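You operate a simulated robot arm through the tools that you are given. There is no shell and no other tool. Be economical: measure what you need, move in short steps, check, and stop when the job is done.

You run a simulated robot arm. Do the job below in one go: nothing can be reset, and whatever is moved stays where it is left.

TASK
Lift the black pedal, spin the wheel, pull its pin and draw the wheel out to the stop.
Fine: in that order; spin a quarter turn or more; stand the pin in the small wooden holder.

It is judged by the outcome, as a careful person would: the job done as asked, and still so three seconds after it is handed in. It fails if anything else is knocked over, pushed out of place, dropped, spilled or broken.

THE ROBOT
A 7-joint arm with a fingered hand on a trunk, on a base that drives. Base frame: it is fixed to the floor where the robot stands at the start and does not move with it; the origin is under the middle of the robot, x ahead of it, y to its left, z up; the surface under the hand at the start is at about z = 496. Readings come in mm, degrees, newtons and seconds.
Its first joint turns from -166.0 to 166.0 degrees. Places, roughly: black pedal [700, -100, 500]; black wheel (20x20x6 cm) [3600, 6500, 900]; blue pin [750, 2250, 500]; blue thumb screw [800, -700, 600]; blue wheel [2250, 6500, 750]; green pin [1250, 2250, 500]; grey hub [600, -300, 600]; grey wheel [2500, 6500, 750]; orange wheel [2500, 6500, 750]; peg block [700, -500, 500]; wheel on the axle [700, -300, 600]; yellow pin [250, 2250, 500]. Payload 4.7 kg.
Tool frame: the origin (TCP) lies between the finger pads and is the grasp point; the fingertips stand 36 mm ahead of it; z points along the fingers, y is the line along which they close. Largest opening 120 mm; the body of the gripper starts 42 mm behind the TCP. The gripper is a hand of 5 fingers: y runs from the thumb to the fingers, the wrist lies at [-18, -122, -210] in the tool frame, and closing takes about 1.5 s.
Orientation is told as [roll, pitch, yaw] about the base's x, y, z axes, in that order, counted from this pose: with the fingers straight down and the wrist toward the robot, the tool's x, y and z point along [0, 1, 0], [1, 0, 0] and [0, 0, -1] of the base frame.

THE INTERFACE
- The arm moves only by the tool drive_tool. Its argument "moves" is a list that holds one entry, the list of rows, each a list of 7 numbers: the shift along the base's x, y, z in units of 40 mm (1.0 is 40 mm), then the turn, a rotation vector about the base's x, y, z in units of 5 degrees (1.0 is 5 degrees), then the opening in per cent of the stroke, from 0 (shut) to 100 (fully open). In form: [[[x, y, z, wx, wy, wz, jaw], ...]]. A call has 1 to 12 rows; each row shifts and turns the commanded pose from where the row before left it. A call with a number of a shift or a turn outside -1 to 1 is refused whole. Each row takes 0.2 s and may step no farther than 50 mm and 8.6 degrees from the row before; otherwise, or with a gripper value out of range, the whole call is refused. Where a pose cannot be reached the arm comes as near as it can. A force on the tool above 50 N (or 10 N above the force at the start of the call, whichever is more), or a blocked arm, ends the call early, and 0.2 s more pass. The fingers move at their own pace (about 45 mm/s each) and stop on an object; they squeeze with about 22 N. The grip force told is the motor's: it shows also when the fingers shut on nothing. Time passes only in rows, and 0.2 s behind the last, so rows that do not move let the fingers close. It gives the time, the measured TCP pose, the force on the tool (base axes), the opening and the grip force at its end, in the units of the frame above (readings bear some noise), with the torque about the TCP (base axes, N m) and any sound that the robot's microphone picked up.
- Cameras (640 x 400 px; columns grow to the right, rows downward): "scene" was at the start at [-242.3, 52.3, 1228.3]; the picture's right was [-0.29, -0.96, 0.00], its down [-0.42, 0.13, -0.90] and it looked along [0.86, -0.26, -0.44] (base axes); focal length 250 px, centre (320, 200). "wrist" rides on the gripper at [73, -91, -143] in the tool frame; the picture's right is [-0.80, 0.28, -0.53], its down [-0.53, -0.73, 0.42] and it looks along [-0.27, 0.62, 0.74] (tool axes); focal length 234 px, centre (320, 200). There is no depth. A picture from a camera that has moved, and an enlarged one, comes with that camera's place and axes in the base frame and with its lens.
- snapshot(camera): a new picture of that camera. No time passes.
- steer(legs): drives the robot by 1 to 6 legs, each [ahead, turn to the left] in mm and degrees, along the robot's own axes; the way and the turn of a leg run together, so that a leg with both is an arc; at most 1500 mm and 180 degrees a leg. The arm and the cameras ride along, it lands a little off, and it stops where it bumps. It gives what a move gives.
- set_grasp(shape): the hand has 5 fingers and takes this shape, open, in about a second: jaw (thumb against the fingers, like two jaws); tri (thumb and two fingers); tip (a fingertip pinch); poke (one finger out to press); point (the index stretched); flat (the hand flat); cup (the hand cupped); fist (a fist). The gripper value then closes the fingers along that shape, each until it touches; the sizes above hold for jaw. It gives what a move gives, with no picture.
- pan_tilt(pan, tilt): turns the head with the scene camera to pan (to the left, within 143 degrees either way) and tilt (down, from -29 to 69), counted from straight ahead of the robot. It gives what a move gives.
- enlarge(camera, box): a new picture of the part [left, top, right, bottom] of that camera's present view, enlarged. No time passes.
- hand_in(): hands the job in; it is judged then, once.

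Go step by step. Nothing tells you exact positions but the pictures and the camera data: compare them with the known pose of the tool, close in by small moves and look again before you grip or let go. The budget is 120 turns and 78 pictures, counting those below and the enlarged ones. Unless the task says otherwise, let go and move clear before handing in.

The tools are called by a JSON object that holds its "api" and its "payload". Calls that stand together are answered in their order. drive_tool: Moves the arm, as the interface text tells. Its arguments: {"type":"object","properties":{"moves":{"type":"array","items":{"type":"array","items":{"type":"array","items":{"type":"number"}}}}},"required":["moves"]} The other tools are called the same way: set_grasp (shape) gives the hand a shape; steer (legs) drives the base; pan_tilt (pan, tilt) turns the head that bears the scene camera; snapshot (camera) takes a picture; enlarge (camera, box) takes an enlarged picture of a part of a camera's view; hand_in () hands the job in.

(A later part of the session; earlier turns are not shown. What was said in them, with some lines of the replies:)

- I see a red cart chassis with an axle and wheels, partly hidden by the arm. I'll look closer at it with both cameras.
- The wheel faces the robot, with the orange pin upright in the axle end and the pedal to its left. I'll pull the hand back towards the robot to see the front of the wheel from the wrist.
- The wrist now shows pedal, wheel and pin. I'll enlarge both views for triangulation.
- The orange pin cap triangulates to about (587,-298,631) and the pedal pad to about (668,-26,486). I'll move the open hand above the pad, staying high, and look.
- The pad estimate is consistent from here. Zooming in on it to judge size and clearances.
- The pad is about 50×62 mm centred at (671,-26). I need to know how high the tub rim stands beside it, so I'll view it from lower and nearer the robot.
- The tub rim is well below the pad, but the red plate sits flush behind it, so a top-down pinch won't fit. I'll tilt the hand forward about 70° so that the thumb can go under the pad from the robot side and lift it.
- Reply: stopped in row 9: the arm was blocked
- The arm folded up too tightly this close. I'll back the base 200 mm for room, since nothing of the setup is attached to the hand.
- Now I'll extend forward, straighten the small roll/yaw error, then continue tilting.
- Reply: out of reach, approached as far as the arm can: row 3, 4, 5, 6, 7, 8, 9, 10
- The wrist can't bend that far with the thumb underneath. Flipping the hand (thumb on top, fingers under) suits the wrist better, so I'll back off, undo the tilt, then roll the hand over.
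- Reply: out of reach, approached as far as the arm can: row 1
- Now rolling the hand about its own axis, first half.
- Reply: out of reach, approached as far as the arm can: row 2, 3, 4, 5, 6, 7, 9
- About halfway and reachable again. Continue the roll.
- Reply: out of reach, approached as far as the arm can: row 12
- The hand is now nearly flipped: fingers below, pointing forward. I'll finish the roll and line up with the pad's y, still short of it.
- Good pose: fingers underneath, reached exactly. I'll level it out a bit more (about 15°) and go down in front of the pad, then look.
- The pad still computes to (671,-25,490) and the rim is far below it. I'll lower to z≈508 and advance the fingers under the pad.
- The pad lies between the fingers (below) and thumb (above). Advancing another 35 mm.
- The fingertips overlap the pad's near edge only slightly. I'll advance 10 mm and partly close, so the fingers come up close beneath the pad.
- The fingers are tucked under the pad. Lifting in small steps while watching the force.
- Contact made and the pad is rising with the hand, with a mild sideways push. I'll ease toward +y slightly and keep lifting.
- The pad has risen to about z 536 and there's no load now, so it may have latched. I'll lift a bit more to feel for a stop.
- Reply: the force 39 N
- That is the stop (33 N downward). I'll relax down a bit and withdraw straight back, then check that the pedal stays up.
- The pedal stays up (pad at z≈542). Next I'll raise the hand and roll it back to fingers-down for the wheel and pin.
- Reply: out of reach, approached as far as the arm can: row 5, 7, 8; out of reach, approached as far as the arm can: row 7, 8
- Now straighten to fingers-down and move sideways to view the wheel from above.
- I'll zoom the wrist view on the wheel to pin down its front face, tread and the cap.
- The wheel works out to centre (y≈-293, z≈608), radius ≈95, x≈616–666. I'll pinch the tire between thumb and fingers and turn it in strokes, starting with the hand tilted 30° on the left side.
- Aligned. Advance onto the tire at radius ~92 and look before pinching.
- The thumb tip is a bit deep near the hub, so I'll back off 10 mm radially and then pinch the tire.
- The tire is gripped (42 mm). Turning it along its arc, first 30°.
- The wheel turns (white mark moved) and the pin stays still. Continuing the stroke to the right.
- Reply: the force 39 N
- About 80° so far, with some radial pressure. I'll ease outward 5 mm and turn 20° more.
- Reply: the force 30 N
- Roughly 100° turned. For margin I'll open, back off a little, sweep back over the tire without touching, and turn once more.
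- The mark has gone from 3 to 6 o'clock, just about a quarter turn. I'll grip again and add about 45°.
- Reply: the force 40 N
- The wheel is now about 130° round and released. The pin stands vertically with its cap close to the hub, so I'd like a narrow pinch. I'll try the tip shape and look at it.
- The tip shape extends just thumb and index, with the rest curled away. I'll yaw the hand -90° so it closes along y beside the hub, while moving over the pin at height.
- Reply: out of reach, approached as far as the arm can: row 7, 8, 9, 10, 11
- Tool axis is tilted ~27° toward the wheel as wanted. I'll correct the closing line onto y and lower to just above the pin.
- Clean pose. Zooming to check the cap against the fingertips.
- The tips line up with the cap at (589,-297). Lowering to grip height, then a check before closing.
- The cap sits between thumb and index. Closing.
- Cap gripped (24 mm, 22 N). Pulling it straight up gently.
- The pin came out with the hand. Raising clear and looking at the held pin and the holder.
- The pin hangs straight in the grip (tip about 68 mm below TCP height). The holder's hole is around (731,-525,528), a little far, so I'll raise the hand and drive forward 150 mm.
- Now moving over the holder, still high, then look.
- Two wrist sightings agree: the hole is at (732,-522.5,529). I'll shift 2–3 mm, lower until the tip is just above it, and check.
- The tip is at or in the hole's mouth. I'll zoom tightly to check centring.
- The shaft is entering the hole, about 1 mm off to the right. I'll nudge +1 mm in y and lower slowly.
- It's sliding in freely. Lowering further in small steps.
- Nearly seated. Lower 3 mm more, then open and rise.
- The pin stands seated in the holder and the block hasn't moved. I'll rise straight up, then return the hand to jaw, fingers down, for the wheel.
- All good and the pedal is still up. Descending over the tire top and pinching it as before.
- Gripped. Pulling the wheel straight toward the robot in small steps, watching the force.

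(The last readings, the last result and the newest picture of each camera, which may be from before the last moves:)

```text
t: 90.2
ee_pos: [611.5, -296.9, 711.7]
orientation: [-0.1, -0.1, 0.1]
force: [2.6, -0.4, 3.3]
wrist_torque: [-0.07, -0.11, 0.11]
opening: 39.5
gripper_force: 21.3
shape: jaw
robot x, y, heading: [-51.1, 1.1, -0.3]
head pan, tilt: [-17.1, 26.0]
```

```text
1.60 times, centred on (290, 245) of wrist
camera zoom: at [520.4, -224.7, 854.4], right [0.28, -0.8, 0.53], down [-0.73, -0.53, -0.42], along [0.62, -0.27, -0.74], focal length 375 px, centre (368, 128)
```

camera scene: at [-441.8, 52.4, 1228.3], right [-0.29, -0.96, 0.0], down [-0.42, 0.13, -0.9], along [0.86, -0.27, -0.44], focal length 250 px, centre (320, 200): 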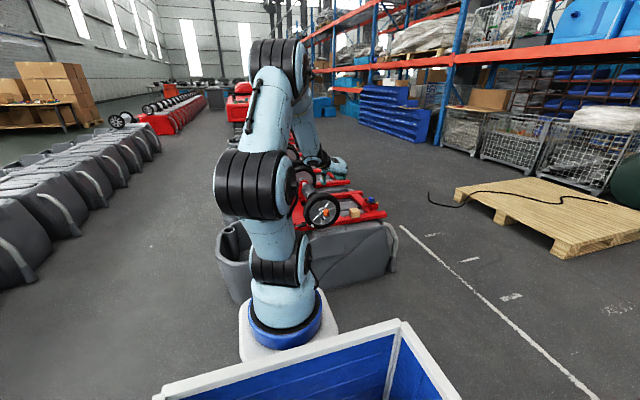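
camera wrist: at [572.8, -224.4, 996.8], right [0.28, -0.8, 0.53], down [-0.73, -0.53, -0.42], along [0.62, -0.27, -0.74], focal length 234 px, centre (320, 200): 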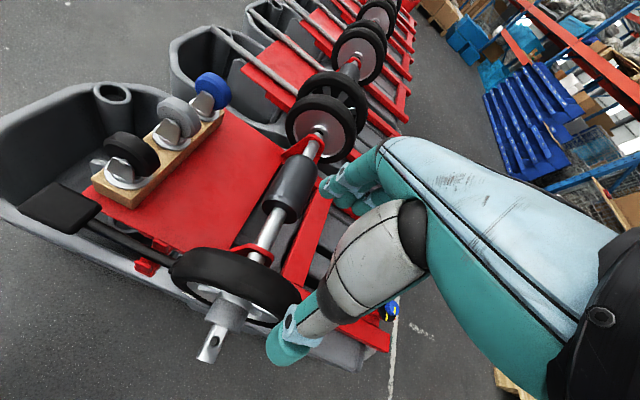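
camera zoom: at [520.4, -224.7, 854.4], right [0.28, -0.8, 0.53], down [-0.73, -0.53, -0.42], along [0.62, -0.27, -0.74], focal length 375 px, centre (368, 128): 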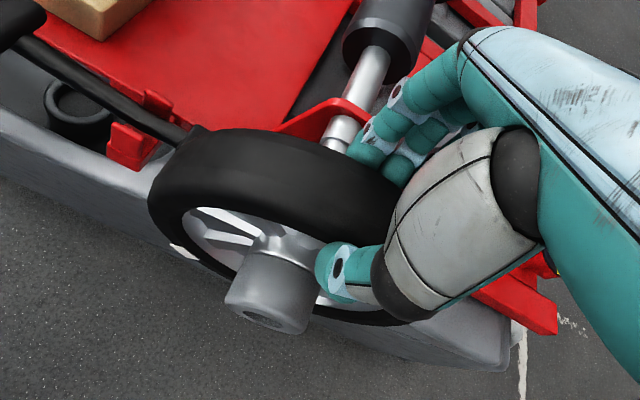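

The wheel slides with little resistance. Continuing in short steps until a stop is felt.

{"api": "drive_tool", "payload": {"moves": [[[-0.15, 0, 0, 0, 0, 0, 5], [-0.15, 0, 0, 0, 0, 0, 5], [-0.15, 0, 0, 0, 0, 0, 5], [0, 0, 0, 0, 0, 0, 5]]]}}

{"api": "drive_tool", "payload": {"moves": [[[-0.1, 0, 0, 0, 0, 0, 5], [-0.1, 0, 0, 0, 0, 0, 5], [-0.1, 0, 0, 0, 0, 0, 5], [0, 0, 0, 0, 0, 0, 5]]]}}

{"api": "enlarge", "payload": {"camera": "wrist", "box": [160, 120, 420, 370]}}

```text
t: 91.2
ee_pos: [595.9, -297.6, 713.0]
orientation: [-0.1, -0.2, 0.1]
force: [37.1, -1.2, 5.0]
wrist_torque: [-0.1, -1.52, 0.18]
opening: 48.1
gripper_force: 22.1
shape: jaw
robot x, y, heading: [-46.8, 1.2, 0.0]
head pan, tilt: [-17.1, 26.0]
```

```text
t: 91.8
ee_pos: [591.6, -296.9, 715.2]
orientation: [-0.3, -0.3, 0.2]
force: [37.5, 0.1, -7.3]
wrist_torque: [-0.03, -1.01, 0.16]
opening: 53.7
gripper_force: 22.0
shape: jaw
robot x, y, heading: [-46.2, 0.8, -0.3]
head pan, tilt: [-17.1, 26.0]
stopped in row 2: the force on the tool passed its limit at 51 N (the readings are from after the stop); the commanded pose is now the measured one
```

```text
1.60 times, centred on (290, 245) of wrist
camera zoom: at [499.1, -224.2, 856.3], right [0.28, -0.8, 0.53], down [-0.73, -0.54, -0.43], along [0.63, -0.27, -0.73], focal length 375 px, centre (368, 128)
```

zoom: 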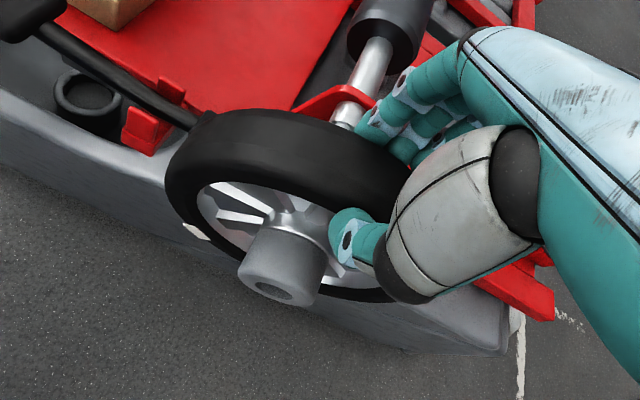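

Firm stop (51 N) after about 40 mm of travel. Opening and rising clear without pushing the wheel back.

{"api": "drive_tool", "payload": {"moves": [[[0, 0, 0, 0, 0, 0, 40], [0, 0, 0, 0, 0, 0, 60], [0, 0, 0, 0, 0, 0, 85], [0, 0, 0, 0, 0, 0, 85], [0, 0, 0, 0, 0, 0, 85], [0.2, 0, 0.3, 0, 0, 0, 85], [0.1, 0, 0.8, 0, 0, 0, 85], [0, 0, 1, 0, 0, 0, 85], [0, 0, 1, 0, 0, 0, 85], [0, 0, 0, 0, 0, 0, 85]]]}}

{"api": "snapshot", "payload": {"camera": "wrist"}}

{"api": "enlarge", "payload": {"camera": "scene", "box": [270, 170, 430, 290]}}

```text
t: 94.0
ee_pos: [600.3, -296.5, 838.7]
orientation: [-0.2, -0.3, 0.1]
force: [0.1, -1.2, 0.3]
wrist_torque: [0.0, -0.01, 0.0]
opening: 101.7
gripper_force: 0.0
shape: jaw
robot x, y, heading: [-49.8, -3.2, 0.0]
head pan, tilt: [-17.1, 26.0]
```

```text
8 pictures are left
camera wrist: at [508.5, -225.2, 981.1], right [0.28, -0.8, 0.53], down [-0.73, -0.53, -0.42], along [0.62, -0.27, -0.73], focal length 234 px, centre (320, 200)
```

wrist: 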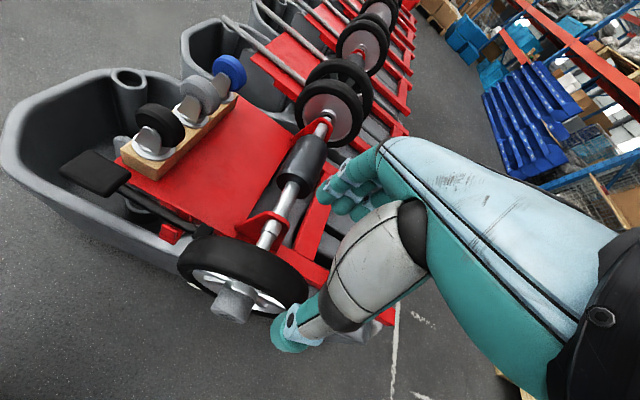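

```text
3.33 times, centred on (350, 230) of scene
camera zoom: at [-290.3, 54.4, 1228.3], right [-0.3, -0.96, 0.0], down [-0.42, 0.13, -0.9], along [0.86, -0.27, -0.44], focal length 834 px, centre (220, 100)
```

zoom: 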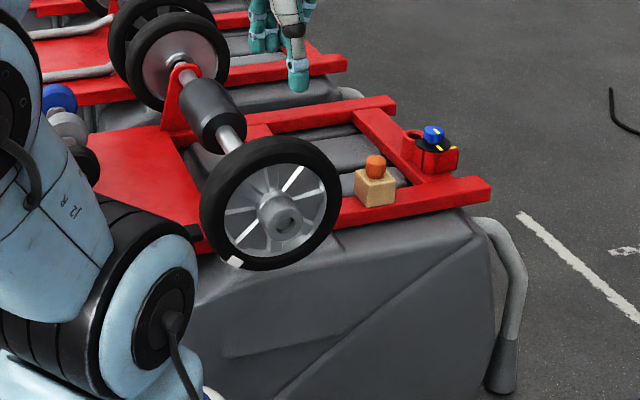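

Everything checks out: the pedal is up, the wheel was turned and drawn to a firm stop, and the pin stands in the holder with the hand clear. Handing in.

{"api": "hand_in", "payload": {}}

```text
The job is handed in.
```

The job is done in the order you asked and handed in:
- **Pedal:** lifted to its stop, and it stayed up.
- **Wheel spin:** turned about 130°.
- **Pin:** pulled and standing in the wooden holder.
- **Wheel draw:** pulled out about 40 mm to a firm stop.
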